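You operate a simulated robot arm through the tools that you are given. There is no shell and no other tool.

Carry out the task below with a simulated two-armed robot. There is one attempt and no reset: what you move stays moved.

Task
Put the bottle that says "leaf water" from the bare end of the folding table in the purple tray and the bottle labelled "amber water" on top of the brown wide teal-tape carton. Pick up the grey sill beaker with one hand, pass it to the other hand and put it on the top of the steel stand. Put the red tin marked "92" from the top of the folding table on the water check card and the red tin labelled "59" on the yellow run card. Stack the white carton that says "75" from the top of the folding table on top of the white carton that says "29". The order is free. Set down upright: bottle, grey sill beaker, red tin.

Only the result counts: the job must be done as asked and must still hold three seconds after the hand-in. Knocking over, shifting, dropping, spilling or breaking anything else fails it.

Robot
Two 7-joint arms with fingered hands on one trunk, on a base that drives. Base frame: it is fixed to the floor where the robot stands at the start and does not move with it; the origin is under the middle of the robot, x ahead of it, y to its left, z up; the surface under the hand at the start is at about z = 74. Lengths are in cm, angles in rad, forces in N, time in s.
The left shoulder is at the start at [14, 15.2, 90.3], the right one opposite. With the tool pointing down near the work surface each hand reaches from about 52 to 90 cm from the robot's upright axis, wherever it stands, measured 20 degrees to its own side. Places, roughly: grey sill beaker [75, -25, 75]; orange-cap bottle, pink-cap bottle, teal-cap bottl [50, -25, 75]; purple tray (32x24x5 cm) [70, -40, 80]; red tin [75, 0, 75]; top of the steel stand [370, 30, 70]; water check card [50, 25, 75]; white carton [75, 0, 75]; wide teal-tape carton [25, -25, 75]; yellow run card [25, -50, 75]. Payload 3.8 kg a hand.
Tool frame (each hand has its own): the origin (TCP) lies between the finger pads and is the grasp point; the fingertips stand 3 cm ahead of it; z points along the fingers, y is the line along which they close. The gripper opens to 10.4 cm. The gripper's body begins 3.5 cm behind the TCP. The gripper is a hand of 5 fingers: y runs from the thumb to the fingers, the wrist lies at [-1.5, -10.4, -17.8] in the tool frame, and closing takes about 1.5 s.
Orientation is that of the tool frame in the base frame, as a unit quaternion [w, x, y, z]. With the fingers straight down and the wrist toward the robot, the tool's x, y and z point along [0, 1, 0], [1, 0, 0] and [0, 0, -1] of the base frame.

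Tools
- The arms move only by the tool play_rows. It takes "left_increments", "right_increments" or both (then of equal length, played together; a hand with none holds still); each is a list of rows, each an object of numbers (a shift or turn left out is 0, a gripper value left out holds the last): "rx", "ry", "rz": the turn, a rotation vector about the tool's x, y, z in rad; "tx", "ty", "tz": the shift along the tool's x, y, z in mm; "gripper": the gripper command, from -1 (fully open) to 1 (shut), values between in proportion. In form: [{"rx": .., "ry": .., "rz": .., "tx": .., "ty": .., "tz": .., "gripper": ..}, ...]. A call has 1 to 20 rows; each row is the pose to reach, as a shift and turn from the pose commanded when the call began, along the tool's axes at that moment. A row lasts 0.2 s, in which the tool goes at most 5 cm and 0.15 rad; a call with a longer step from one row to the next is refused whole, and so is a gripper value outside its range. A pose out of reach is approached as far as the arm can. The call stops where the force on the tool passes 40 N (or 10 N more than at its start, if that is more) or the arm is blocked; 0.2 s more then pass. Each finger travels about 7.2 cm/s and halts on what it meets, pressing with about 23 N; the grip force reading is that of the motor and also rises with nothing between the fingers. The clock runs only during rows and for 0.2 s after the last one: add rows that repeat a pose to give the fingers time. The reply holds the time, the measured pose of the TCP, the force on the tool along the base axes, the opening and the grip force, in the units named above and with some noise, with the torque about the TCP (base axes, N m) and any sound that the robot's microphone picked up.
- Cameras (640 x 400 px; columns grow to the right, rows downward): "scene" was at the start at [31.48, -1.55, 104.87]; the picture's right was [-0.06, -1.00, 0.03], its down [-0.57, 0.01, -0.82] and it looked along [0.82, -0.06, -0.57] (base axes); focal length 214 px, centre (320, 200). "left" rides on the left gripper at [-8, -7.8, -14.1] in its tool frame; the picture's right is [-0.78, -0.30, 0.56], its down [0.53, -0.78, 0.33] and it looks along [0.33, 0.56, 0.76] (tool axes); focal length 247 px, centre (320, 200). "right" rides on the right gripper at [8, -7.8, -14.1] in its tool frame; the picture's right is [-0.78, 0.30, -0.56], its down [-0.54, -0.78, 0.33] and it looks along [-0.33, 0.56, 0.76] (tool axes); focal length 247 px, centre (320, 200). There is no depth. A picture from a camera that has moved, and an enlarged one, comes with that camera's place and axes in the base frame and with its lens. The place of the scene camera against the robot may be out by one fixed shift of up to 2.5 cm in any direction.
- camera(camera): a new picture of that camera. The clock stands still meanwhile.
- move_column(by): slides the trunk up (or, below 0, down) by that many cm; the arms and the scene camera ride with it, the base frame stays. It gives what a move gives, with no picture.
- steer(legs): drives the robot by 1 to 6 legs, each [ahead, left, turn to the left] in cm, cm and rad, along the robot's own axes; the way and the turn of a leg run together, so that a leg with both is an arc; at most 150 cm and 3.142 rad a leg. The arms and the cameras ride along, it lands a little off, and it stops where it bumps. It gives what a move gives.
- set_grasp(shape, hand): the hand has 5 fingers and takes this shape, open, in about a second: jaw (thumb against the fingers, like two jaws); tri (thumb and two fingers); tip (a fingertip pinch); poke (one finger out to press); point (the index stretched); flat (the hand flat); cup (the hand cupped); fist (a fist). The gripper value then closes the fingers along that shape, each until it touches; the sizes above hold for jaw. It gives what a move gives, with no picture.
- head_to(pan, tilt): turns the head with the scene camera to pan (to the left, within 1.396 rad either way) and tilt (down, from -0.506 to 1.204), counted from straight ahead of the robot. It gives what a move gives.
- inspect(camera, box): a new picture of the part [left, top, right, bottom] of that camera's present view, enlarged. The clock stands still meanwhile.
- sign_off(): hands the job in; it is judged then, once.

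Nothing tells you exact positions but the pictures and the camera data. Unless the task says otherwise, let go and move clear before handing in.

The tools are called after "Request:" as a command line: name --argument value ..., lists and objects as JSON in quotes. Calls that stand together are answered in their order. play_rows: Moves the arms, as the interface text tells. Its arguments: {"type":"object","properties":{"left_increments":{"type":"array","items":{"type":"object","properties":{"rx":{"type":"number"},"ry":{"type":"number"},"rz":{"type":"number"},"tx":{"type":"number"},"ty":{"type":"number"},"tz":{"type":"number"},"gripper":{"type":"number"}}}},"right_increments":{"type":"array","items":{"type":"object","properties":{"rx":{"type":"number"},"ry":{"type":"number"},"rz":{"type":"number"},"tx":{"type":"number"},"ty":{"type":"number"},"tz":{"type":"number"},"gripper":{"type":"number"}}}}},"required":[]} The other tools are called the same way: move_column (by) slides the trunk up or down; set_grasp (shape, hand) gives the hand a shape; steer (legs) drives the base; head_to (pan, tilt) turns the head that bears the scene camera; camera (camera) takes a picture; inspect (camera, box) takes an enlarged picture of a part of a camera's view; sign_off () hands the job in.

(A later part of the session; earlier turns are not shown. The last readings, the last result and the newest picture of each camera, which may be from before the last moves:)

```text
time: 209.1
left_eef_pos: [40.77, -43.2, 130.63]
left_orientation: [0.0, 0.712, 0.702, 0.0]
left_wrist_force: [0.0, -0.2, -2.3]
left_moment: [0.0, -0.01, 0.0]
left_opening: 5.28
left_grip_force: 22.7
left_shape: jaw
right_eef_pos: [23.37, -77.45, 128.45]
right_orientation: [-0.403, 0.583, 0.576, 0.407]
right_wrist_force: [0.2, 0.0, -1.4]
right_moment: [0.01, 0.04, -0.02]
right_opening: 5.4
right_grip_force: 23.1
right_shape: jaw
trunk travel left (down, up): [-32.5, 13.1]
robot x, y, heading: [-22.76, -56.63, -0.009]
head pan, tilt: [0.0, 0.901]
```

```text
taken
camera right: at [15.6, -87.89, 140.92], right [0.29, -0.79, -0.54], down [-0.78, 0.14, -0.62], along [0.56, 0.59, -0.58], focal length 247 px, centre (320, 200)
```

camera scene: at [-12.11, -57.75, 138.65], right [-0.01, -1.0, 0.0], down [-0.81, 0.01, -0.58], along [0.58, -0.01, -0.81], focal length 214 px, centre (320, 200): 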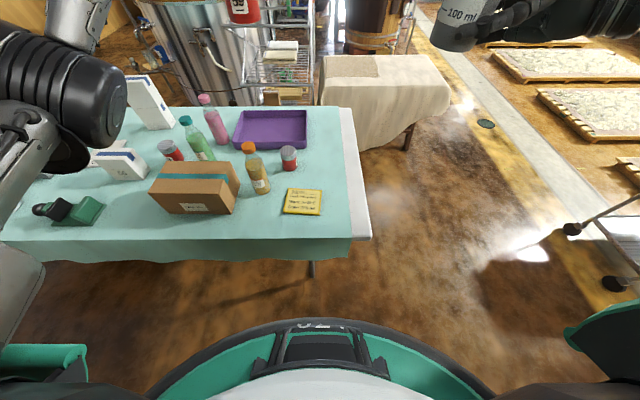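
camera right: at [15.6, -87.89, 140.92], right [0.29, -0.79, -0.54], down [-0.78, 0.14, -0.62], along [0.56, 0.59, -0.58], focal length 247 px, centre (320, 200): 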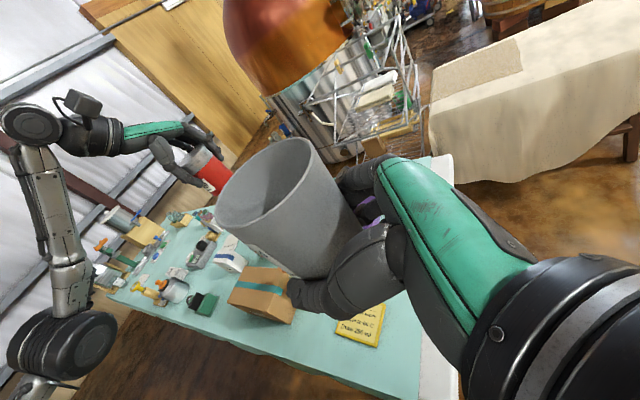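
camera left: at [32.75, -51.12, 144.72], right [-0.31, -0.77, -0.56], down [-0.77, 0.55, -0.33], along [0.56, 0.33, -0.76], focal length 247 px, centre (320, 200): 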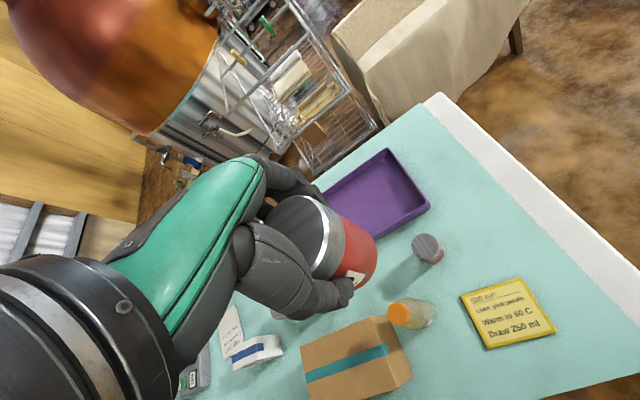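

The yellow card centre is about (32.2, −51.5). I move the tin over it, then lower the trunk.

Request:
play_rows --left_increments '[{"tx": -21, "ty": -21}, {"tx": -43, "ty": -42}, {"tx": -64, "ty": -63}, {"tx": -85, "ty": -84}, {"tx": -85, "ty": -84}]'

Request:
move_column --by -26

Request:
camera --camera "left"

Request:
camera --camera "right"

Request:
camera --camera "scene"

```text
time: 210.3
left_eef_pos: [32.13, -51.48, 130.61]
left_orientation: [0.0, 0.712, 0.702, 0.0]
left_wrist_force: [0.2, -0.1, -1.2]
left_moment: [-0.01, 0.0, 0.01]
left_opening: 5.29
left_grip_force: 22.6
left_shape: jaw
right_eef_pos: [23.47, -77.5, 128.59]
right_orientation: [-0.403, 0.584, 0.575, 0.408]
right_wrist_force: [0.1, -0.6, -0.8]
right_moment: [0.01, 0.03, 0.03]
right_opening: 5.42
right_grip_force: 23.0
right_shape: jaw
trunk travel left (down, up): [-32.5, 13.1]
robot x, y, heading: [-22.84, -56.88, -0.01]
head pan, tilt: [0.0, 0.901]
```

```text
time: 213.0
left_eef_pos: [32.18, -51.55, 104.85]
left_orientation: [0.0, 0.712, 0.703, 0.0]
left_wrist_force: [1.3, 0.5, -1.1]
left_moment: [-0.03, -0.01, 0.01]
left_opening: 5.26
left_grip_force: 23.0
left_shape: jaw
right_eef_pos: [23.5, -77.52, 102.63]
right_orientation: [-0.403, 0.583, 0.576, 0.408]
right_wrist_force: [-0.6, -0.9, -0.1]
right_moment: [-0.01, 0.01, -0.01]
right_opening: 5.4
right_grip_force: 23.0
right_shape: jaw
trunk travel left (down, up): [-6.5, 39.1]
robot x, y, heading: [-22.52, -56.84, -0.011]
head pan, tilt: [0.0, 0.901]
```

```text
taken
camera left: at [24.15, -59.49, 118.81], right [-0.31, -0.77, -0.56], down [-0.77, 0.54, -0.33], along [0.56, 0.33, -0.76], focal length 247 px, centre (320, 200)
```

left: 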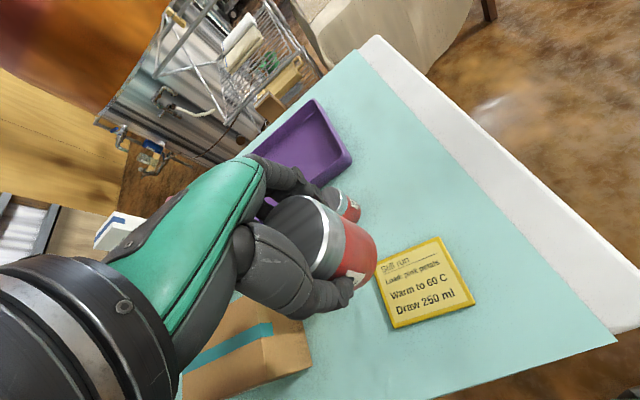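

```text
taken
camera right: at [15.51, -87.89, 115.0], right [0.29, -0.79, -0.54], down [-0.77, 0.14, -0.62], along [0.56, 0.59, -0.58], focal length 247 px, centre (320, 200)
```

right: 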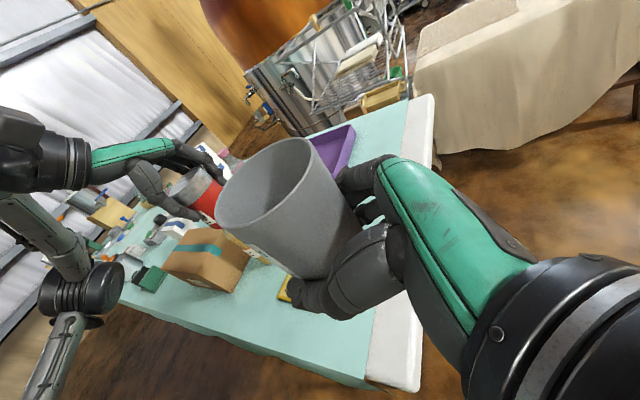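

```text
taken
camera scene: at [1.23, -57.91, 105.85], right [-0.01, -1.0, 0.0], down [-0.96, 0.01, -0.27], along [0.27, 0.0, -0.96], focal length 214 px, centre (320, 200)
```

scene: 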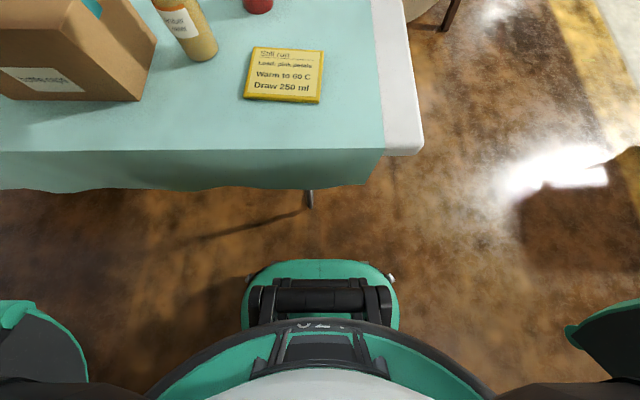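

The tin is centred above the card. I lower it gently.

Request:
play_rows --left_increments '[{"tz": 40}, {"tz": 80}, {"tz": 120}, {"tz": 160}, {"tz": 195}, {"tz": 215}, {"tz": 222}, {"tz": 222}]'

Request:
camera --camera "left"

Request:
inspect --camera "scene" --box '[140, 0, 400, 160]'

```text
time: 214.8
left_eef_pos: [32.21, -51.66, 82.52]
left_orientation: [0.0, 0.712, 0.702, 0.0]
left_wrist_force: [-0.4, 0.8, -1.0]
left_moment: [0.0, 0.01, -0.01]
left_opening: 5.25
left_grip_force: 23.2
left_shape: jaw
right_eef_pos: [23.53, -77.55, 102.53]
right_orientation: [-0.402, 0.584, 0.576, 0.407]
right_wrist_force: [0.9, 0.1, -0.7]
right_moment: [-0.01, -0.01, 0.0]
right_opening: 5.39
right_grip_force: 23.4
right_shape: jaw
trunk travel left (down, up): [-6.5, 39.1]
robot x, y, heading: [-22.91, -56.73, -0.015]
head pan, tilt: [0.0, 0.901]
```

```text
taken
camera left: at [24.31, -59.54, 96.52], right [-0.31, -0.77, -0.56], down [-0.77, 0.55, -0.33], along [0.56, 0.33, -0.76], focal length 247 px, centre (320, 200)
```

left: 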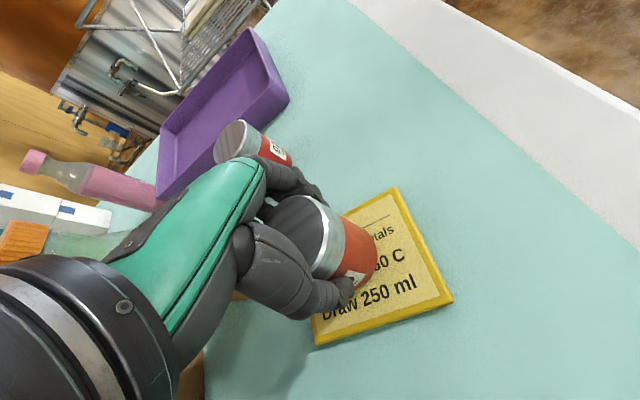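

```text
2.46 times, centred on (270, 80) of scene
camera zoom: at [1.28, -57.92, 105.83], right [-0.01, -1.0, 0.0], down [-0.96, 0.01, -0.27], along [0.27, 0.0, -0.96], focal length 528 px, centre (443, 495)
```

zoom: 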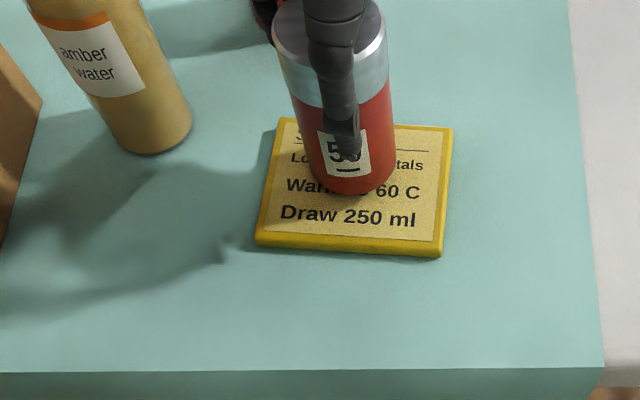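

Request:
play_rows --left_increments '[{"tz": 3}, {"tz": 5}, {"tz": 7}, {"tz": 7}]'

Request:
inspect --camera "scene" --box '[240, 0, 340, 80]'

Request:
inspect --camera "left" --box '[200, 100, 320, 190]'

```text
time: 215.8
left_eef_pos: [32.36, -51.63, 81.86]
left_orientation: [0.001, 0.713, 0.701, 0.0]
left_wrist_force: [-0.2, 0.7, -2.0]
left_moment: [-0.01, -0.02, 0.03]
left_opening: 5.28
left_grip_force: 22.8
left_shape: jaw
right_eef_pos: [23.48, -77.56, 102.56]
right_orientation: [-0.403, 0.584, 0.575, 0.407]
right_wrist_force: [0.1, 0.1, 0.3]
right_moment: [0.01, -0.03, 0.01]
right_opening: 5.38
right_grip_force: 23.0
right_shape: jaw
trunk travel left (down, up): [-6.5, 39.1]
robot x, y, heading: [-22.94, -56.73, -0.013]
head pan, tilt: [0.0, 0.901]
```

```text
5.00 times, centred on (290, 40) of scene
camera zoom: at [1.28, -57.92, 105.82], right [-0.01, -1.0, 0.0], down [-0.96, 0.01, -0.27], along [0.27, 0.0, -0.96], focal length 1072 px, centre (470, 1000)
```

zoom: 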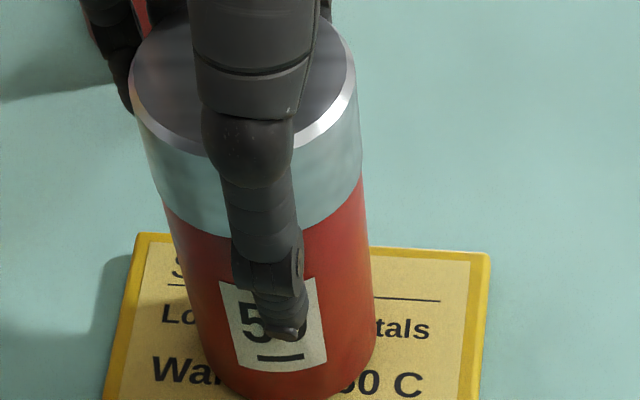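

```text
4.44 times, centred on (260, 145) of left
camera zoom: at [24.31, -59.52, 95.82], right [-0.31, -0.77, -0.56], down [-0.77, 0.55, -0.33], along [0.56, 0.33, -0.76], focal length 1098 px, centre (587, 444)
```

zoom: 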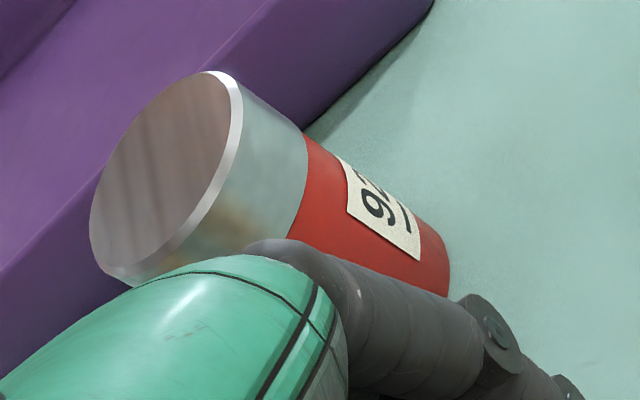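

Request:
play_rows --left_increments '[{"tz": 2}, {"tz": 4}, {"tz": 5}, {"tz": 5}]'

```text
time: 216.8
left_eef_pos: [32.24, -51.6, 81.4]
left_orientation: [0.002, 0.711, 0.703, 0.001]
left_wrist_force: [2.5, -0.7, 8.0]
left_moment: [0.0, -0.09, 0.0]
left_opening: 5.3
left_grip_force: 22.6
left_shape: jaw
right_eef_pos: [23.49, -77.63, 102.57]
right_orientation: [-0.402, 0.583, 0.576, 0.408]
right_wrist_force: [-0.3, 0.0, -0.4]
right_moment: [0.04, 0.0, -0.02]
right_opening: 5.39
right_grip_force: 23.4
right_shape: jaw
trunk travel left (down, up): [-6.5, 39.1]
robot x, y, heading: [-22.28, -56.47, -0.01]
head pan, tilt: [0.0, 0.901]
```

Contact with the card. I release and rise.

Request:
play_rows --left_increments '[{"tz": -1, "gripper": 0.4}, {"tz": -1, "gripper": 0}, {"tz": -1, "gripper": -0.5}, {"tz": -1, "gripper": -1}, {"tz": -1}, {"tz": -1}, {"tz": -1}, {"tz": -1}]'

Request:
play_rows --left_increments '[{"tz": -20}, {"tz": -45}, {"tz": -80}, {"tz": -115}, {"tz": -150}, {"tz": -185}, {"tz": -220}, {"tz": -220}]'

Request:
camera --camera "left"

Request:
inspect --camera "scene" --box '[140, 0, 400, 160]'

```text
time: 218.6
left_eef_pos: [32.29, -51.64, 81.47]
left_orientation: [-0.001, 0.712, 0.703, 0.0]
left_wrist_force: [0.2, -0.3, -0.3]
left_moment: [0.01, 0.06, -0.04]
left_opening: 10.34
left_grip_force: 0.1
left_shape: jaw
right_eef_pos: [23.47, -77.51, 102.48]
right_orientation: [-0.403, 0.583, 0.575, 0.408]
right_wrist_force: [-0.3, -0.2, -0.2]
right_moment: [0.05, 0.02, 0.0]
right_opening: 5.42
right_grip_force: 23.5
right_shape: jaw
trunk travel left (down, up): [-6.5, 39.1]
robot x, y, heading: [-23.14, -56.49, -0.012]
head pan, tilt: [0.0, 0.901]
```

```text
time: 220.4
left_eef_pos: [32.33, -51.83, 103.38]
left_orientation: [-0.001, 0.712, 0.703, -0.001]
left_wrist_force: [-0.6, -0.7, -0.6]
left_moment: [0.02, 0.02, 0.03]
left_opening: 10.37
left_grip_force: 0.0
left_shape: jaw
right_eef_pos: [23.46, -77.53, 102.4]
right_orientation: [-0.403, 0.584, 0.576, 0.406]
right_wrist_force: [-0.7, -0.5, -1.4]
right_moment: [0.0, 0.0, 0.01]
right_opening: 5.41
right_grip_force: 23.5
right_shape: jaw
trunk travel left (down, up): [-6.5, 39.1]
robot x, y, heading: [-22.92, -56.65, -0.014]
head pan, tilt: [0.0, 0.901]
```

```text
taken
camera left: at [24.3, -59.63, 117.47], right [-0.31, -0.77, -0.56], down [-0.77, 0.54, -0.33], along [0.56, 0.33, -0.76], focal length 247 px, centre (320, 200)
```

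left: 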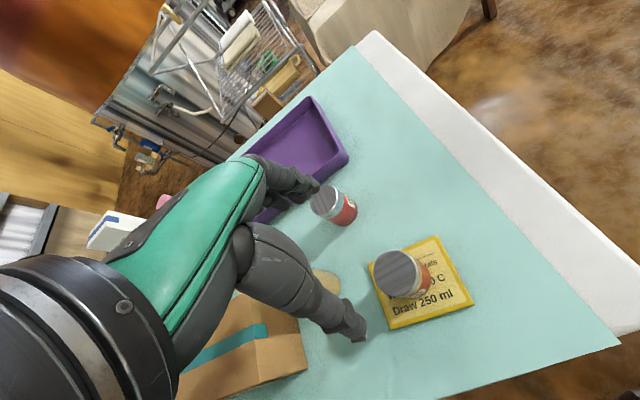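

```text
2.46 times, centred on (270, 80) of scene
camera zoom: at [1.31, -57.9, 105.81], right [-0.01, -1.0, 0.0], down [-0.96, 0.01, -0.27], along [0.27, 0.0, -0.96], focal length 528 px, centre (443, 495)
```

zoom: 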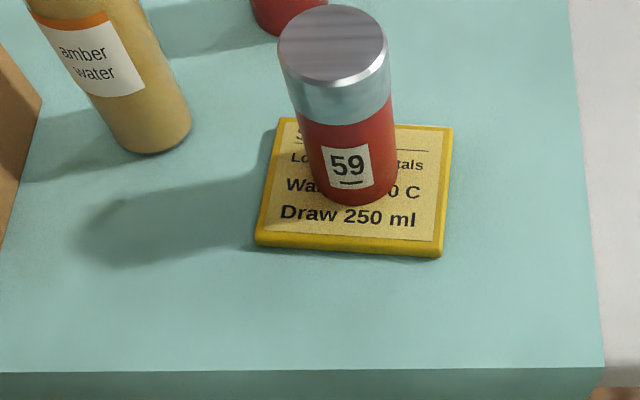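

Tin 59 stands on the yellow card. The beaker trip goes last; I stow the right arm with the beaker outward and higher, and move the left hand above tin 92.

Request:
play_rows --left_increments '[{"tx": 10, "ty": 28}, {"tx": 20, "ty": 55}, {"tx": 30, "ty": 82}, {"tx": 40, "ty": 110}, {"tx": 50, "ty": 137}, {"tx": 60, "ty": 163}, {"tx": 60, "ty": 163}]' --right_increments '[{"tx": 12, "ty": -13, "tz": -26}, {"tx": 24, "ty": -26, "tz": -52}, {"tx": 36, "ty": -40, "tz": -77}, {"tx": 48, "ty": -53, "tz": -103}, {"tx": 60, "ty": -67, "tz": -129}, {"tx": 71, "ty": -80, "tz": -154}, {"tx": 71, "ty": -80, "tz": -154}]'

Request:
camera --camera "left"

Request:
camera --camera "right"

```text
time: 222.0
left_eef_pos: [48.58, -45.96, 103.45]
left_orientation: [0.0, 0.712, 0.702, 0.0]
left_wrist_force: [-0.7, 0.0, 0.7]
left_moment: [-0.01, 0.0, -0.01]
left_opening: 10.37
left_grip_force: 0.1
left_shape: jaw
right_eef_pos: [15.26, -89.37, 114.47]
right_orientation: [-0.403, 0.584, 0.576, 0.407]
right_wrist_force: [-0.5, -0.3, -0.8]
right_moment: [-0.01, 0.0, 0.03]
right_opening: 5.37
right_grip_force: 22.8
right_shape: jaw
trunk travel left (down, up): [-6.5, 39.1]
robot x, y, heading: [-22.56, -56.61, -0.011]
head pan, tilt: [0.0, 0.901]
```

```text
taken
camera left: at [40.66, -53.78, 117.5], right [-0.31, -0.77, -0.56], down [-0.77, 0.55, -0.33], along [0.56, 0.33, -0.76], focal length 247 px, centre (320, 200)
```

left: 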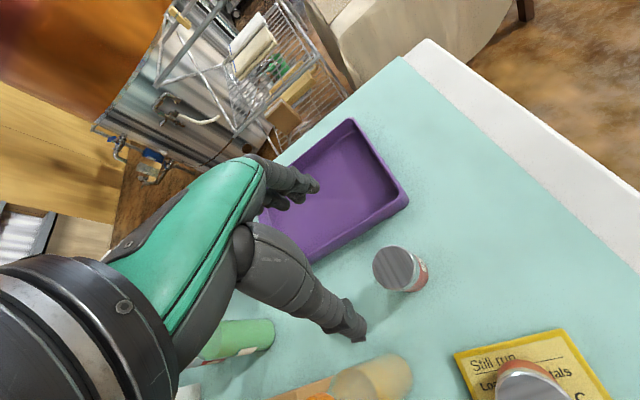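

```text
taken
camera right: at [7.41, -99.81, 126.79], right [0.29, -0.79, -0.54], down [-0.78, 0.14, -0.62], along [0.56, 0.59, -0.58], focal length 247 px, centre (320, 200)
```

right: 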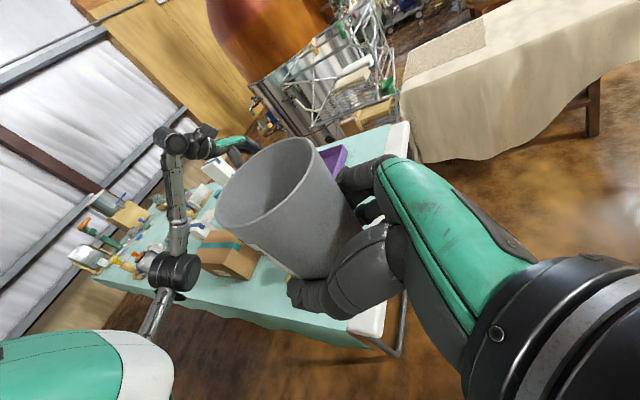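

Request:
play_rows --left_increments '[{"tx": 1, "ty": 4, "tz": 40}, {"tx": 1, "ty": 4, "tz": 80}, {"tx": 1, "ty": 4, "tz": 120}, {"tx": 1, "ty": 4, "tz": 155}, {"tx": 1, "ty": 4, "tz": 185}, {"tx": 1, "ty": 4, "tz": 185}]'

Request:
camera --camera "left"

```text
time: 223.4
left_eef_pos: [49.12, -45.75, 85.03]
left_orientation: [0.0, 0.712, 0.702, 0.0]
left_wrist_force: [0.0, 0.3, -0.2]
left_moment: [0.06, -0.01, -0.03]
left_opening: 10.38
left_grip_force: 0.2
left_shape: jaw
right_eef_pos: [15.2, -89.37, 114.42]
right_orientation: [-0.403, 0.583, 0.576, 0.408]
right_wrist_force: [0.0, 0.5, -0.4]
right_moment: [0.01, 0.01, -0.02]
right_opening: 5.38
right_grip_force: 23.0
right_shape: jaw
trunk travel left (down, up): [-6.5, 39.1]
robot x, y, heading: [-23.08, -56.85, -0.01]
head pan, tilt: [0.0, 0.901]
```

```text
taken
camera left: at [41.12, -53.6, 99.02], right [-0.31, -0.77, -0.56], down [-0.77, 0.55, -0.33], along [0.56, 0.33, -0.76], focal length 247 px, centre (320, 200)
```

left: 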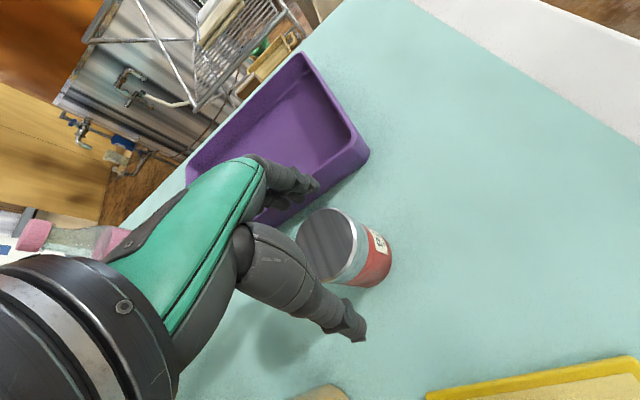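

Request:
play_rows --left_increments '[{"tz": 15}, {"tz": 30}, {"tz": 44}, {"tz": 44}, {"tz": 44, "gripper": 0}, {"tz": 44, "gripper": 0.5}, {"tz": 44, "gripper": 1}, {"tz": 44}, {"tz": 44}, {"tz": 44}, {"tz": 44}, {"tz": 44}]'

Request:
camera --camera "left"

Request:
camera --camera "scene"

```text
time: 226.0
left_eef_pos: [49.03, -45.86, 80.42]
left_orientation: [-0.001, 0.712, 0.702, 0.0]
left_wrist_force: [0.6, -0.1, -0.4]
left_moment: [0.02, -0.01, 0.0]
left_opening: 5.39
left_grip_force: 23.0
left_shape: jaw
right_eef_pos: [15.34, -89.43, 114.39]
right_orientation: [-0.403, 0.583, 0.576, 0.407]
right_wrist_force: [0.3, 0.4, -0.6]
right_moment: [0.01, 0.02, 0.0]
right_opening: 5.39
right_grip_force: 22.9
right_shape: jaw
trunk travel left (down, up): [-6.5, 39.1]
robot x, y, heading: [-22.66, -56.74, -0.008]
head pan, tilt: [0.0, 0.901]
```

```text
taken
camera left: at [41.12, -53.69, 94.54], right [-0.31, -0.77, -0.56], down [-0.77, 0.55, -0.33], along [0.56, 0.33, -0.76], focal length 247 px, centre (320, 200)
```

left: 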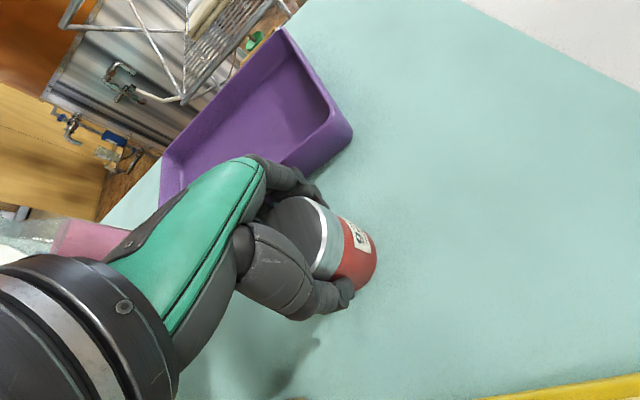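

```text
taken
camera scene: at [1.29, -57.92, 105.82], right [-0.01, -1.0, 0.0], down [-0.96, 0.01, -0.27], along [0.27, 0.0, -0.96], focal length 214 px, centre (320, 200)
```

scene: 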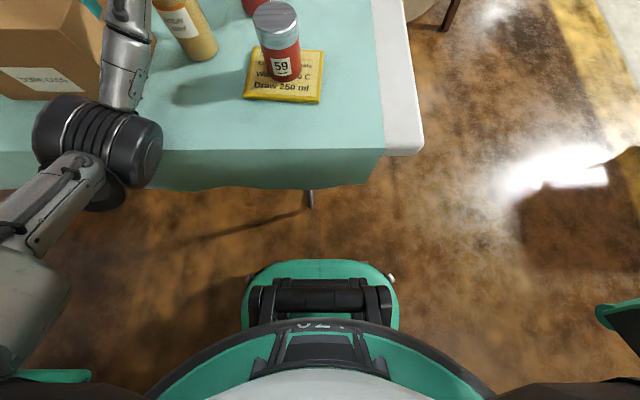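

Request:
play_rows --left_increments '[{"tz": -12}, {"tz": -30}, {"tz": -60}, {"tz": -95}, {"tz": -130}, {"tz": -165}, {"tz": -200}, {"tz": -240}, {"tz": -240}]'

Request:
camera --camera "left"

Request:
camera --camera "scene"

```text
time: 228.0
left_eef_pos: [49.09, -45.67, 104.22]
left_orientation: [0.0, 0.712, 0.702, -0.001]
left_wrist_force: [0.1, 0.0, -1.5]
left_moment: [-0.01, 0.03, -0.02]
left_opening: 5.37
left_grip_force: 23.3
left_shape: jaw
right_eef_pos: [15.38, -89.34, 114.34]
right_orientation: [-0.404, 0.583, 0.575, 0.407]
right_wrist_force: [0.1, 1.0, -1.4]
right_moment: [-0.02, 0.03, 0.01]
right_opening: 5.4
right_grip_force: 23.1
right_shape: jaw
trunk travel left (down, up): [-6.5, 39.1]
robot x, y, heading: [-22.64, -56.45, -0.011]
head pan, tilt: [0.0, 0.901]
```

```text
taken
camera left: at [41.17, -53.52, 118.37], right [-0.31, -0.77, -0.56], down [-0.77, 0.55, -0.33], along [0.56, 0.33, -0.76], focal length 247 px, centre (320, 200)
```

left: 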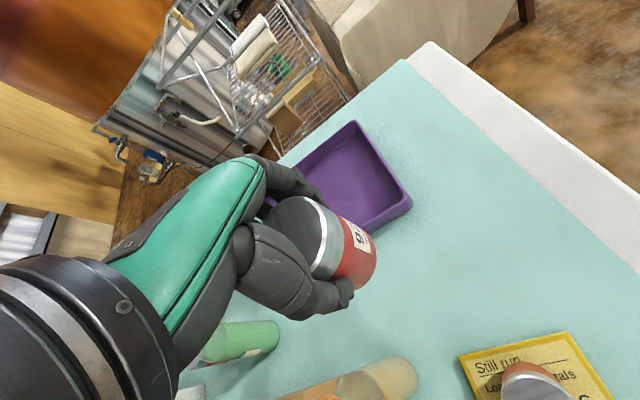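

```text
taken
camera scene: at [1.34, -57.91, 105.8], right [-0.01, -1.0, 0.0], down [-0.96, 0.01, -0.27], along [0.27, 0.0, -0.96], focal length 214 px, centre (320, 200)
```

scene: 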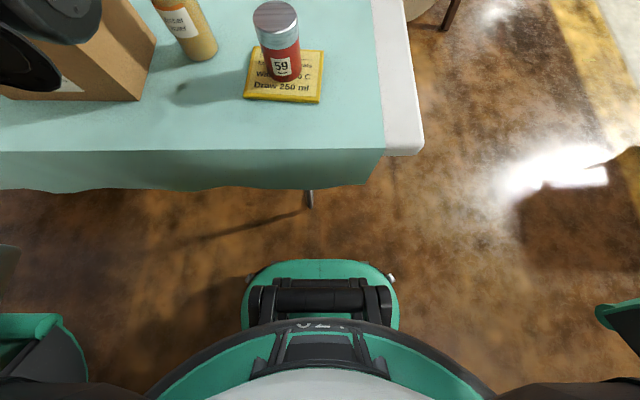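

Request:
inspect --camera "left" --box '[310, 190, 400, 300]'

Request:
move_column --by 16

Request:
steer --legs '[[8, 81, 0]]'

Request:
head_to --pan 0.0 --tilt 0.7

Request:
camera --camera "scene"

Request:
camera --camera "left"

```text
3.64 times, centred on (355, 245) of left
camera zoom: at [41.17, -53.52, 118.37], right [-0.31, -0.77, -0.56], down [-0.77, 0.55, -0.33], along [0.56, 0.33, -0.76], focal length 898 px, centre (193, 36)
```

zoom: 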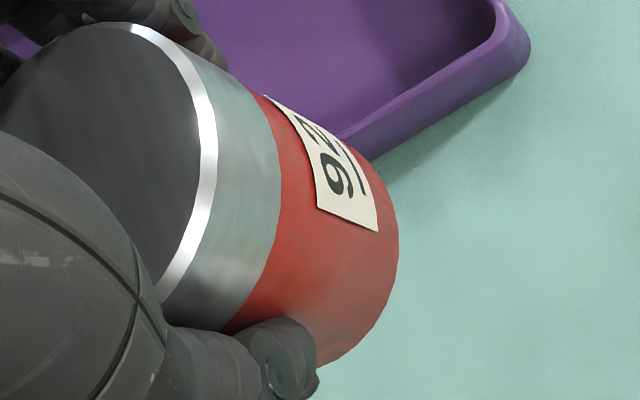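

```text
time: 229.8
left_eef_pos: [49.08, -45.75, 120.4]
left_orientation: [0.0, 0.712, 0.702, 0.0]
left_wrist_force: [-0.3, 0.8, -0.8]
left_moment: [-0.02, -0.01, -0.01]
left_opening: 5.33
left_grip_force: 23.5
left_shape: jaw
right_eef_pos: [15.52, -89.46, 130.41]
right_orientation: [-0.404, 0.583, 0.576, 0.406]
right_wrist_force: [-0.1, -0.4, -0.9]
right_moment: [0.0, 0.0, 0.0]
right_opening: 5.39
right_grip_force: 23.5
right_shape: jaw
trunk travel left (down, up): [-22.5, 23.1]
robot x, y, heading: [-22.58, -56.7, -0.015]
head pan, tilt: [0.0, 0.901]
```

```text
time: 234.1
left_eef_pos: [57.16, 35.45, 120.4]
left_orientation: [0.0, 0.706, 0.709, 0.0]
left_wrist_force: [-0.3, 0.5, -1.6]
left_moment: [-0.01, 0.03, 0.0]
left_opening: 5.33
left_grip_force: 23.2
left_shape: jaw
right_eef_pos: [24.18, -8.78, 130.51]
right_orientation: [-0.406, 0.578, 0.581, 0.404]
right_wrist_force: [0.6, 0.2, -1.0]
right_moment: [-0.04, 0.0, -0.02]
right_opening: 5.4
right_grip_force: 23.1
right_shape: jaw
trunk travel left (down, up): [-22.5, 23.1]
robot x, y, heading: [-14.09, 23.32, 0.009]
head pan, tilt: [0.0, 0.901]
```

```text
time: 234.9
left_eef_pos: [57.13, 35.54, 120.38]
left_orientation: [0.0, 0.706, 0.709, 0.0]
left_wrist_force: [0.3, -0.2, -1.7]
left_moment: [0.0, 0.01, 0.01]
left_opening: 5.34
left_grip_force: 23.2
left_shape: jaw
right_eef_pos: [24.3, -8.93, 130.59]
right_orientation: [-0.406, 0.578, 0.581, 0.404]
right_wrist_force: [-0.2, -0.7, -0.6]
right_moment: [0.01, 0.03, -0.02]
right_opening: 5.4
right_grip_force: 23.4
right_shape: jaw
trunk travel left (down, up): [-22.5, 23.1]
robot x, y, heading: [-14.16, 23.67, 0.003]
head pan, tilt: [0.0, 0.7]
```

```text
taken
camera scene: at [1.22, 22.4, 128.83], right [0.01, -1.0, 0.0], down [-0.75, 0.0, -0.67], along [0.67, 0.0, -0.75], focal length 214 px, centre (320, 200)
```

scene: 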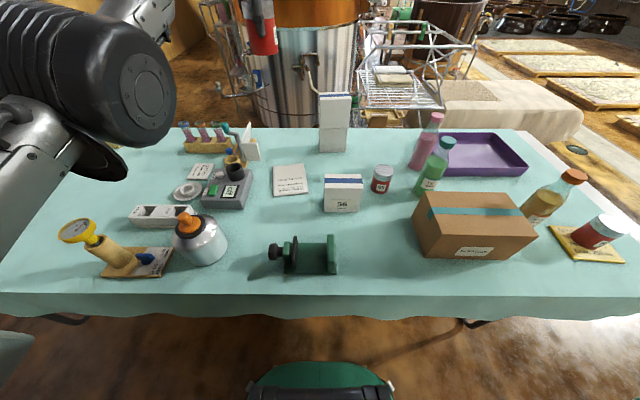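

```text
taken
camera left: at [49.3, 27.43, 134.51], right [-0.29, -0.78, -0.56], down [-0.78, 0.53, -0.33], along [0.55, 0.34, -0.76], focal length 247 px, centre (320, 200)
```

left: 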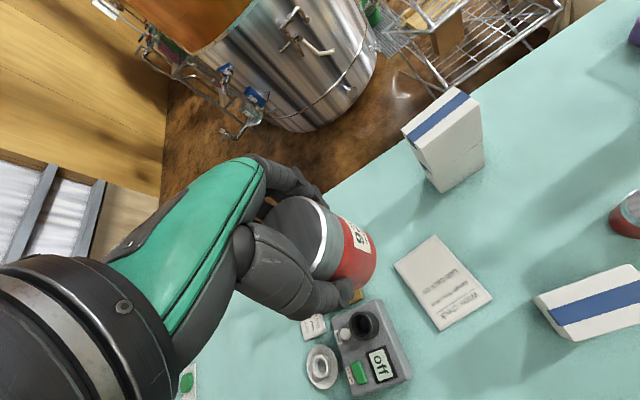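

Tin label confirmed "92". The silver pot and green press are near where my left elbow would come, so I keep the trunk high and shift right a bit before lowering over the water check card (centre about (58.4, 34.4)).

Request:
steer --legs '[[-4, -9.5, 0]]'

Request:
move_column --by 8

Request:
camera --camera "left"

Request:
camera --camera "scene"

```text
time: 236.0
left_eef_pos: [53.18, 25.85, 120.49]
left_orientation: [-0.001, 0.707, 0.708, -0.001]
left_wrist_force: [0.7, -1.4, -2.5]
left_moment: [-0.04, -0.01, 0.01]
left_opening: 5.33
left_grip_force: 23.1
left_shape: jaw
right_eef_pos: [20.19, -18.45, 130.49]
right_orientation: [-0.407, 0.578, 0.581, 0.404]
right_wrist_force: [-0.1, -0.4, -1.3]
right_moment: [0.0, 0.04, 0.0]
right_opening: 5.4
right_grip_force: 22.9
right_shape: jaw
trunk travel left (down, up): [-22.5, 23.1]
robot x, y, heading: [-18.07, 13.72, 0.007]
head pan, tilt: [0.0, 0.7]
```

```text
time: 237.2
left_eef_pos: [51.71, 25.87, 131.47]
left_orientation: [0.014, 0.707, 0.707, 0.014]
left_wrist_force: [0.5, 0.5, -0.7]
left_moment: [-0.03, 0.01, -0.02]
left_opening: 5.31
left_grip_force: 22.9
left_shape: jaw
right_eef_pos: [20.33, -18.23, 138.52]
right_orientation: [-0.406, 0.579, 0.58, 0.403]
right_wrist_force: [-0.3, 0.2, -1.2]
right_moment: [0.02, -0.03, 0.04]
right_opening: 5.39
right_grip_force: 23.1
right_shape: jaw
trunk travel left (down, up): [-30.5, 15.1]
robot x, y, heading: [-18.35, 13.94, 0.011]
head pan, tilt: [0.0, 0.7]
```

```text
taken
camera left: at [43.3, 17.85, 145.13], right [-0.27, -0.78, -0.57], down [-0.76, 0.53, -0.36], along [0.59, 0.34, -0.74], focal length 247 px, centre (320, 200)
```

left: 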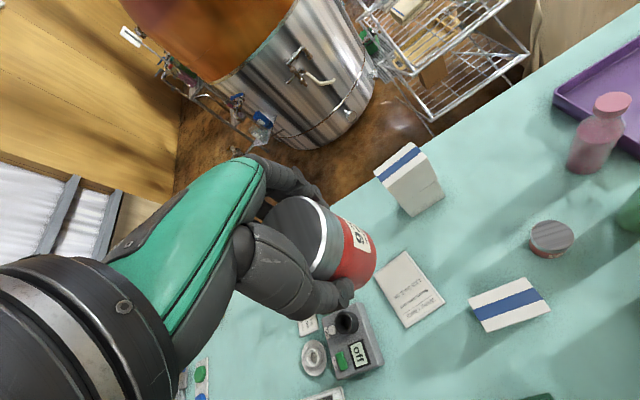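

```text
taken
camera scene: at [-6.01, 12.87, 138.01], right [0.0, -1.0, 0.0], down [-0.69, 0.0, -0.72], along [0.72, 0.0, -0.69], focal length 214 px, centre (320, 200)
```

scene: 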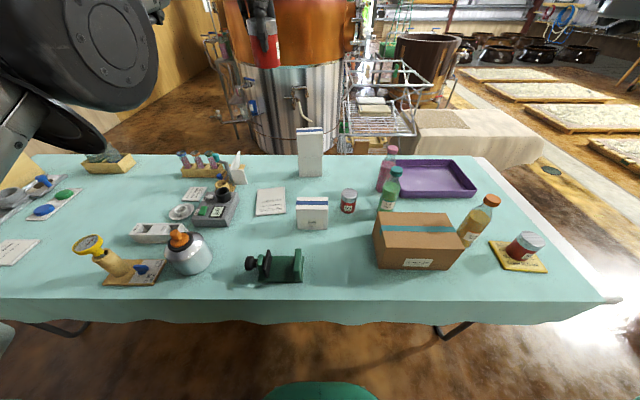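

Request:
play_rows --left_increments '[{"tx": 8, "ty": 6, "tz": 30}, {"tx": 18, "ty": 14, "tz": 65}, {"tx": 30, "ty": 24, "tz": 100}, {"tx": 42, "ty": 34, "tz": 135}, {"tx": 55, "ty": 44, "tz": 170}, {"tx": 67, "ty": 54, "tz": 200}, {"tx": 78, "ty": 62, "tz": 230}, {"tx": 85, "ty": 67, "tz": 255}, {"tx": 85, "ty": 67, "tz": 255}]'

Request:
camera --camera "left"

Request:
camera --camera "scene"

```text
time: 239.2
left_eef_pos: [57.9, 34.26, 106.29]
left_orientation: [0.015, 0.706, 0.708, 0.015]
left_wrist_force: [0.6, -0.4, -1.8]
left_moment: [0.03, 0.02, 0.02]
left_opening: 5.28
left_grip_force: 22.9
left_shape: jaw
left hand out of reach, approached as far as the arm can: row 1, 2, 3, 4, 6, 7, 8, 9
right_eef_pos: [20.26, -18.38, 138.53]
right_orientation: [-0.407, 0.578, 0.581, 0.403]
right_wrist_force: [0.1, 0.7, -0.2]
right_moment: [-0.03, 0.03, 0.02]
right_opening: 5.39
right_grip_force: 23.3
right_shape: jaw
trunk travel left (down, up): [-30.5, 15.1]
robot x, y, heading: [-18.19, 13.92, 0.005]
head pan, tilt: [0.0, 0.7]
```

```text
taken
camera left: at [49.48, 26.37, 120.03], right [-0.27, -0.78, -0.57], down [-0.76, 0.53, -0.36], along [0.59, 0.34, -0.74], focal length 247 px, centre (320, 200)
```

left: 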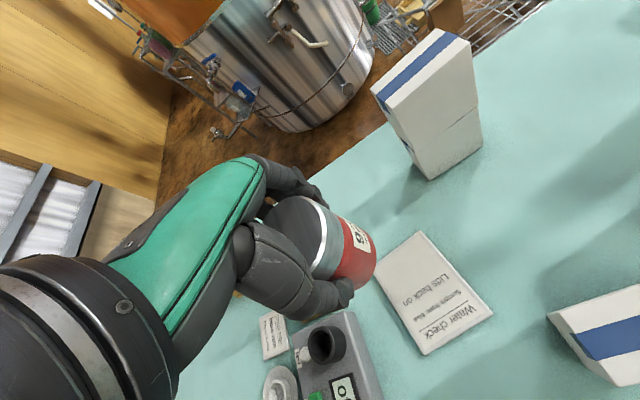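

```text
taken
camera scene: at [-6.04, 12.87, 138.01], right [0.0, -1.0, 0.0], down [-0.69, 0.0, -0.72], along [0.72, 0.0, -0.69], focal length 214 px, centre (320, 200)
```

scene: 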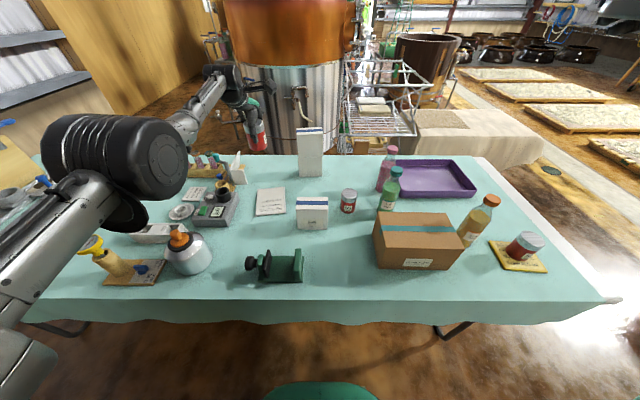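

Elbow is well above the pot now, so I lower the trunk a little to regain reach, and correct the slight tilt.

Request:
move_column --by -9

Request:
play_rows --left_increments '[{"rx": 0.02, "ty": 3, "tx": 1}, {"rx": 0.042, "ty": 5, "tx": 1, "tz": 10}, {"rx": 0.042, "ty": 5, "tx": 1, "tz": 30}, {"rx": 0.042, "ty": 5, "tx": 1, "tz": 50}, {"rx": 0.042, "ty": 5, "tx": 1, "tz": 50}]'

Request:
camera --camera "left"

Request:
camera --camera "scene"

```text
time: 240.4
left_eef_pos: [58.6, 34.38, 90.78]
left_orientation: [-0.015, 0.706, 0.708, -0.016]
left_wrist_force: [0.0, -0.5, -0.7]
left_moment: [-0.04, -0.02, 0.01]
left_opening: 5.35
left_grip_force: 22.9
left_shape: jaw
right_eef_pos: [20.27, -18.34, 129.5]
right_orientation: [-0.406, 0.578, 0.581, 0.404]
right_wrist_force: [-0.5, 0.9, -0.2]
right_moment: [0.0, -0.05, 0.0]
right_opening: 5.37
right_grip_force: 23.5
right_shape: jaw
trunk travel left (down, up): [-21.5, 24.1]
robot x, y, heading: [-18.29, 13.74, 0.003]
head pan, tilt: [0.0, 0.7]
```

```text
time: 241.7
left_eef_pos: [57.36, 34.41, 85.85]
left_orientation: [-0.031, 0.706, 0.707, -0.031]
left_wrist_force: [-0.7, 0.3, -2.1]
left_moment: [-0.03, -0.02, -0.01]
left_opening: 5.31
left_grip_force: 23.1
left_shape: jaw
left hand out of reach, approached as far as the arm can: row 1, 2, 3, 4, 5
right_eef_pos: [20.26, -18.41, 129.49]
right_orientation: [-0.407, 0.578, 0.581, 0.404]
right_wrist_force: [-0.7, 0.5, -1.0]
right_moment: [0.02, 0.0, 0.0]
right_opening: 5.38
right_grip_force: 22.8
right_shape: jaw
trunk travel left (down, up): [-21.5, 24.1]
robot x, y, heading: [-18.65, 13.53, 0.003]
head pan, tilt: [0.0, 0.7]
```

```text
taken
camera left: at [50.86, 26.44, 100.5], right [-0.34, -0.78, -0.53], down [-0.8, 0.53, -0.26], along [0.49, 0.34, -0.81], focal length 247 px, centre (320, 200)
```

left: 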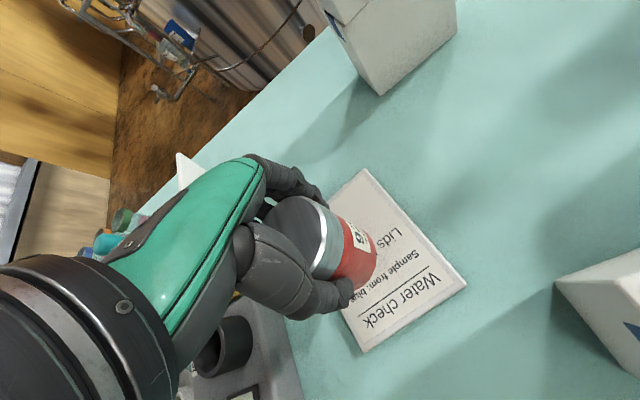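

```text
taken
camera scene: at [-2.22, 12.87, 127.63], right [0.0, -1.0, 0.0], down [-0.75, 0.0, -0.66], along [0.66, 0.0, -0.75], focal length 214 px, centre (320, 200)
```

scene: 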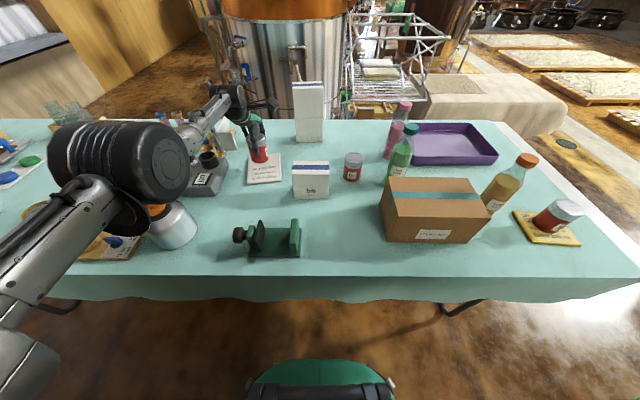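

The arm is at its limit here, tilting the tin. I lift slightly, drive 10 cm closer and then correct the pose.

Request:
play_rows --left_increments '[{"tz": -20, "rx": -0.02}, {"tz": -50, "rx": -0.042}, {"tz": -80, "rx": -0.042, "ty": -30}, {"tz": -100, "rx": -0.042, "ty": -60}, {"tz": -100, "rx": -0.042, "ty": -90}, {"tz": -100, "rx": -0.042, "ty": -90}]'

Request:
steer --legs '[[10, 0, 0]]'

Request:
camera --camera "left"

Request:
camera --camera "scene"

```text
time: 243.1
left_eef_pos: [58.7, 34.3, 96.38]
left_orientation: [-0.016, 0.706, 0.708, -0.016]
left_wrist_force: [0.6, 0.2, -1.4]
left_moment: [0.01, 0.0, 0.01]
left_opening: 5.3
left_grip_force: 23.0
left_shape: jaw
left hand out of reach, approached as far as the arm can: row 1, 2, 3, 4, 5, 6
right_eef_pos: [20.31, -18.4, 129.67]
right_orientation: [-0.407, 0.578, 0.581, 0.403]
right_wrist_force: [-0.2, 0.3, -0.6]
right_moment: [0.0, -0.05, 0.01]
right_opening: 5.4
right_grip_force: 22.9
right_shape: jaw
trunk travel left (down, up): [-21.5, 24.1]
robot x, y, heading: [-18.63, 13.8, 0.007]
head pan, tilt: [0.0, 0.7]
```

```text
time: 244.2
left_eef_pos: [68.58, 34.29, 96.39]
left_orientation: [-0.016, 0.705, 0.709, -0.016]
left_wrist_force: [0.0, 0.8, -2.9]
left_moment: [-0.02, -0.03, 0.02]
left_opening: 5.31
left_grip_force: 22.7
left_shape: jaw
right_eef_pos: [30.06, -18.29, 129.51]
right_orientation: [-0.408, 0.579, 0.58, 0.403]
right_wrist_force: [0.3, 0.3, -1.2]
right_moment: [0.01, 0.01, 0.05]
right_opening: 5.39
right_grip_force: 23.4
right_shape: jaw
trunk travel left (down, up): [-21.5, 24.1]
robot x, y, heading: [-8.3, 14.29, 0.005]
head pan, tilt: [0.0, 0.7]
```

```text
taken
camera left: at [61.39, 26.41, 110.77], right [-0.32, -0.78, -0.54], down [-0.79, 0.53, -0.3], along [0.52, 0.34, -0.79], focal length 247 px, centre (320, 200)
```

left: 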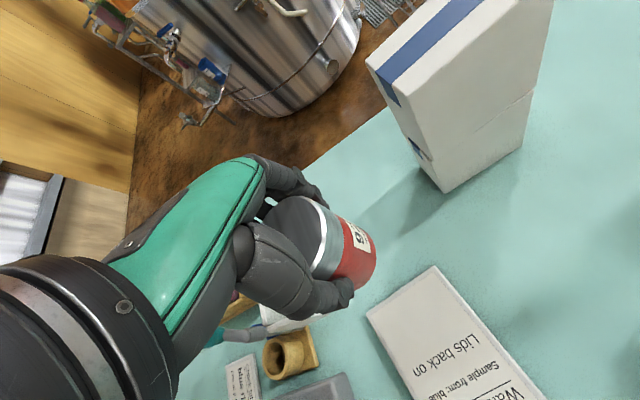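

```text
taken
camera scene: at [7.63, 12.93, 127.64], right [0.0, -1.0, 0.0], down [-0.75, 0.0, -0.66], along [0.66, 0.0, -0.75], focal length 214 px, centre (320, 200)
```

scene: 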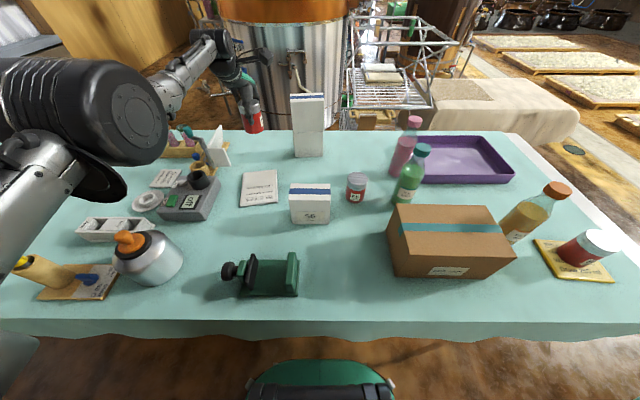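

Request:
play_rows --left_increments '[{"ty": -25}, {"ty": -50}, {"ty": -75}, {"ty": -100}, {"ty": -100, "rx": -0.03}, {"ty": -100, "rx": -0.03}]'

Request:
camera --camera "left"

```text
time: 245.6
left_eef_pos: [69.12, 34.23, 96.94]
left_orientation: [-0.006, 0.706, 0.708, -0.006]
left_wrist_force: [-0.1, -0.3, -1.6]
left_moment: [0.0, 0.0, 0.01]
left_opening: 5.32
left_grip_force: 23.2
left_shape: jaw
left hand out of reach, approached as far as the arm can: row 1, 2, 3, 4, 5, 6
right_eef_pos: [30.21, -18.28, 129.49]
right_orientation: [-0.407, 0.578, 0.581, 0.404]
right_wrist_force: [0.7, 0.2, -0.2]
right_moment: [0.02, -0.02, -0.03]
right_opening: 5.39
right_grip_force: 23.4
right_shape: jaw
trunk travel left (down, up): [-21.5, 24.1]
robot x, y, heading: [-8.74, 13.56, 0.002]
head pan, tilt: [0.0, 0.7]
```

```text
taken
camera left: at [61.51, 26.26, 111.08], right [-0.3, -0.78, -0.55], down [-0.78, 0.53, -0.32], along [0.54, 0.34, -0.77], focal length 247 px, centre (320, 200)
```

left: 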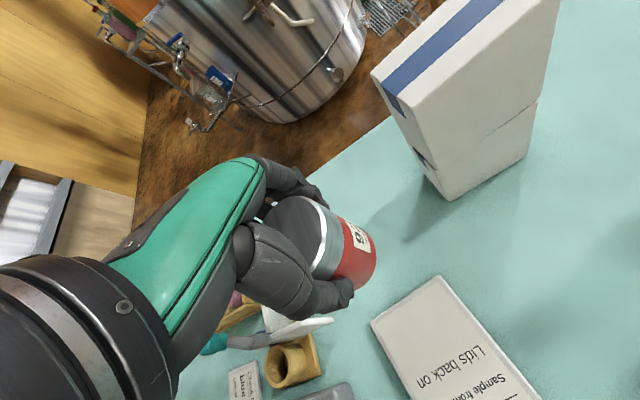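

The arm is stuck near a joint limit in this configuration. I go back up to recover a good configuration.

Request:
play_rows --left_increments '[{"tz": -30}, {"tz": -60}, {"tz": -90}, {"tz": -120}, {"tz": -150}, {"tz": -180}, {"tz": -210}, {"tz": -240}, {"tz": -240}]'

Request:
camera --camera "scene"

```text
time: 247.6
left_eef_pos: [64.7, 34.14, 119.12]
left_orientation: [-0.005, 0.706, 0.709, -0.005]
left_wrist_force: [0.3, -0.3, -1.9]
left_moment: [-0.02, -0.01, 0.02]
left_opening: 5.28
left_grip_force: 22.4
left_shape: jaw
left hand out of reach, approached as far as the arm can: row 2, 3, 4, 5, 6, 7, 8, 9
right_eef_pos: [30.08, -18.26, 129.5]
right_orientation: [-0.407, 0.578, 0.581, 0.404]
right_wrist_force: [0.3, 0.1, -0.5]
right_moment: [-0.04, -0.05, 0.0]
right_opening: 5.37
right_grip_force: 22.9
right_shape: jaw
trunk travel left (down, up): [-21.5, 24.1]
robot x, y, heading: [-8.32, 14.21, 0.001]
head pan, tilt: [0.0, 0.7]
```

```text
taken
camera scene: at [7.57, 12.89, 127.65], right [0.0, -1.0, 0.0], down [-0.75, 0.0, -0.66], along [0.66, 0.0, -0.75], focal length 214 px, centre (320, 200)
```

scene: 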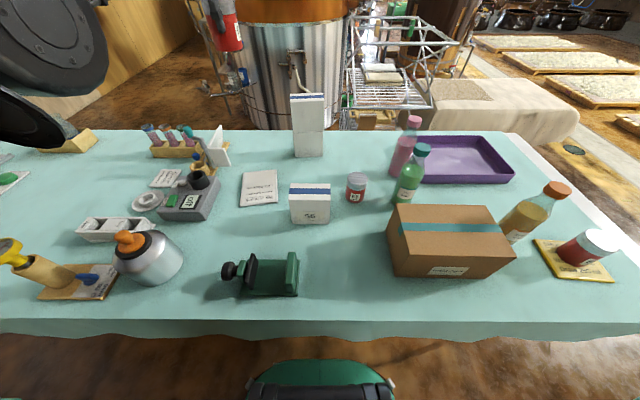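

Request:
play_rows --left_increments '[{"ty": -20, "tx": -20, "tz": 10}, {"ty": -40, "tx": -40, "tz": 20}, {"ty": -60, "tx": -60, "tz": 30}, {"ty": -80, "tx": -80, "tz": 40}, {"ty": -100, "tx": -90, "tz": 50}, {"ty": -120, "tx": -90, "tz": 60}, {"ty": -120, "tx": -90, "tz": 60}]'

Request:
camera --camera "scene"

Request:
camera --camera "right"

```text
time: 249.2
left_eef_pos: [52.49, 25.3, 113.11]
left_orientation: [-0.006, 0.705, 0.709, -0.005]
left_wrist_force: [-0.6, 0.5, -1.6]
left_moment: [-0.01, 0.01, 0.02]
left_opening: 5.26
left_grip_force: 23.0
left_shape: jaw
right_eef_pos: [30.14, -18.27, 129.49]
right_orientation: [-0.407, 0.579, 0.581, 0.403]
right_wrist_force: [-0.6, -0.3, -0.9]
right_moment: [0.03, 0.03, -0.02]
right_opening: 5.38
right_grip_force: 23.2
right_shape: jaw
trunk travel left (down, up): [-21.5, 24.1]
robot x, y, heading: [-8.24, 13.53, 0.001]
head pan, tilt: [0.0, 0.7]
```

```text
taken
camera scene: at [7.65, 12.92, 127.63], right [0.0, -1.0, 0.0], down [-0.75, 0.0, -0.66], along [0.66, 0.0, -0.75], focal length 214 px, centre (320, 200)
```

scene: 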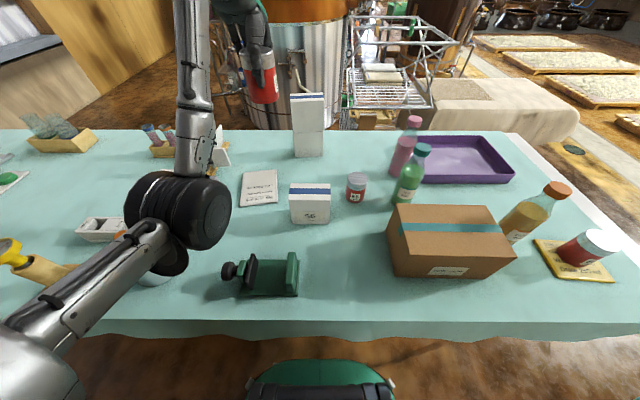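

```text
taken
camera right: at [22.45, -28.81, 141.88], right [0.3, -0.79, -0.54], down [-0.78, 0.12, -0.62], along [0.55, 0.6, -0.58], focal length 247 px, centre (320, 200)
```

right: 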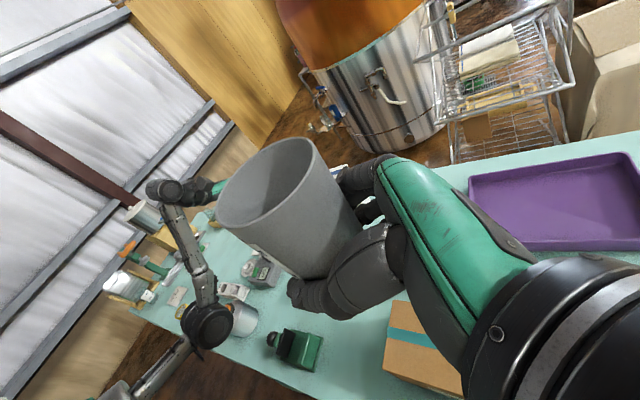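

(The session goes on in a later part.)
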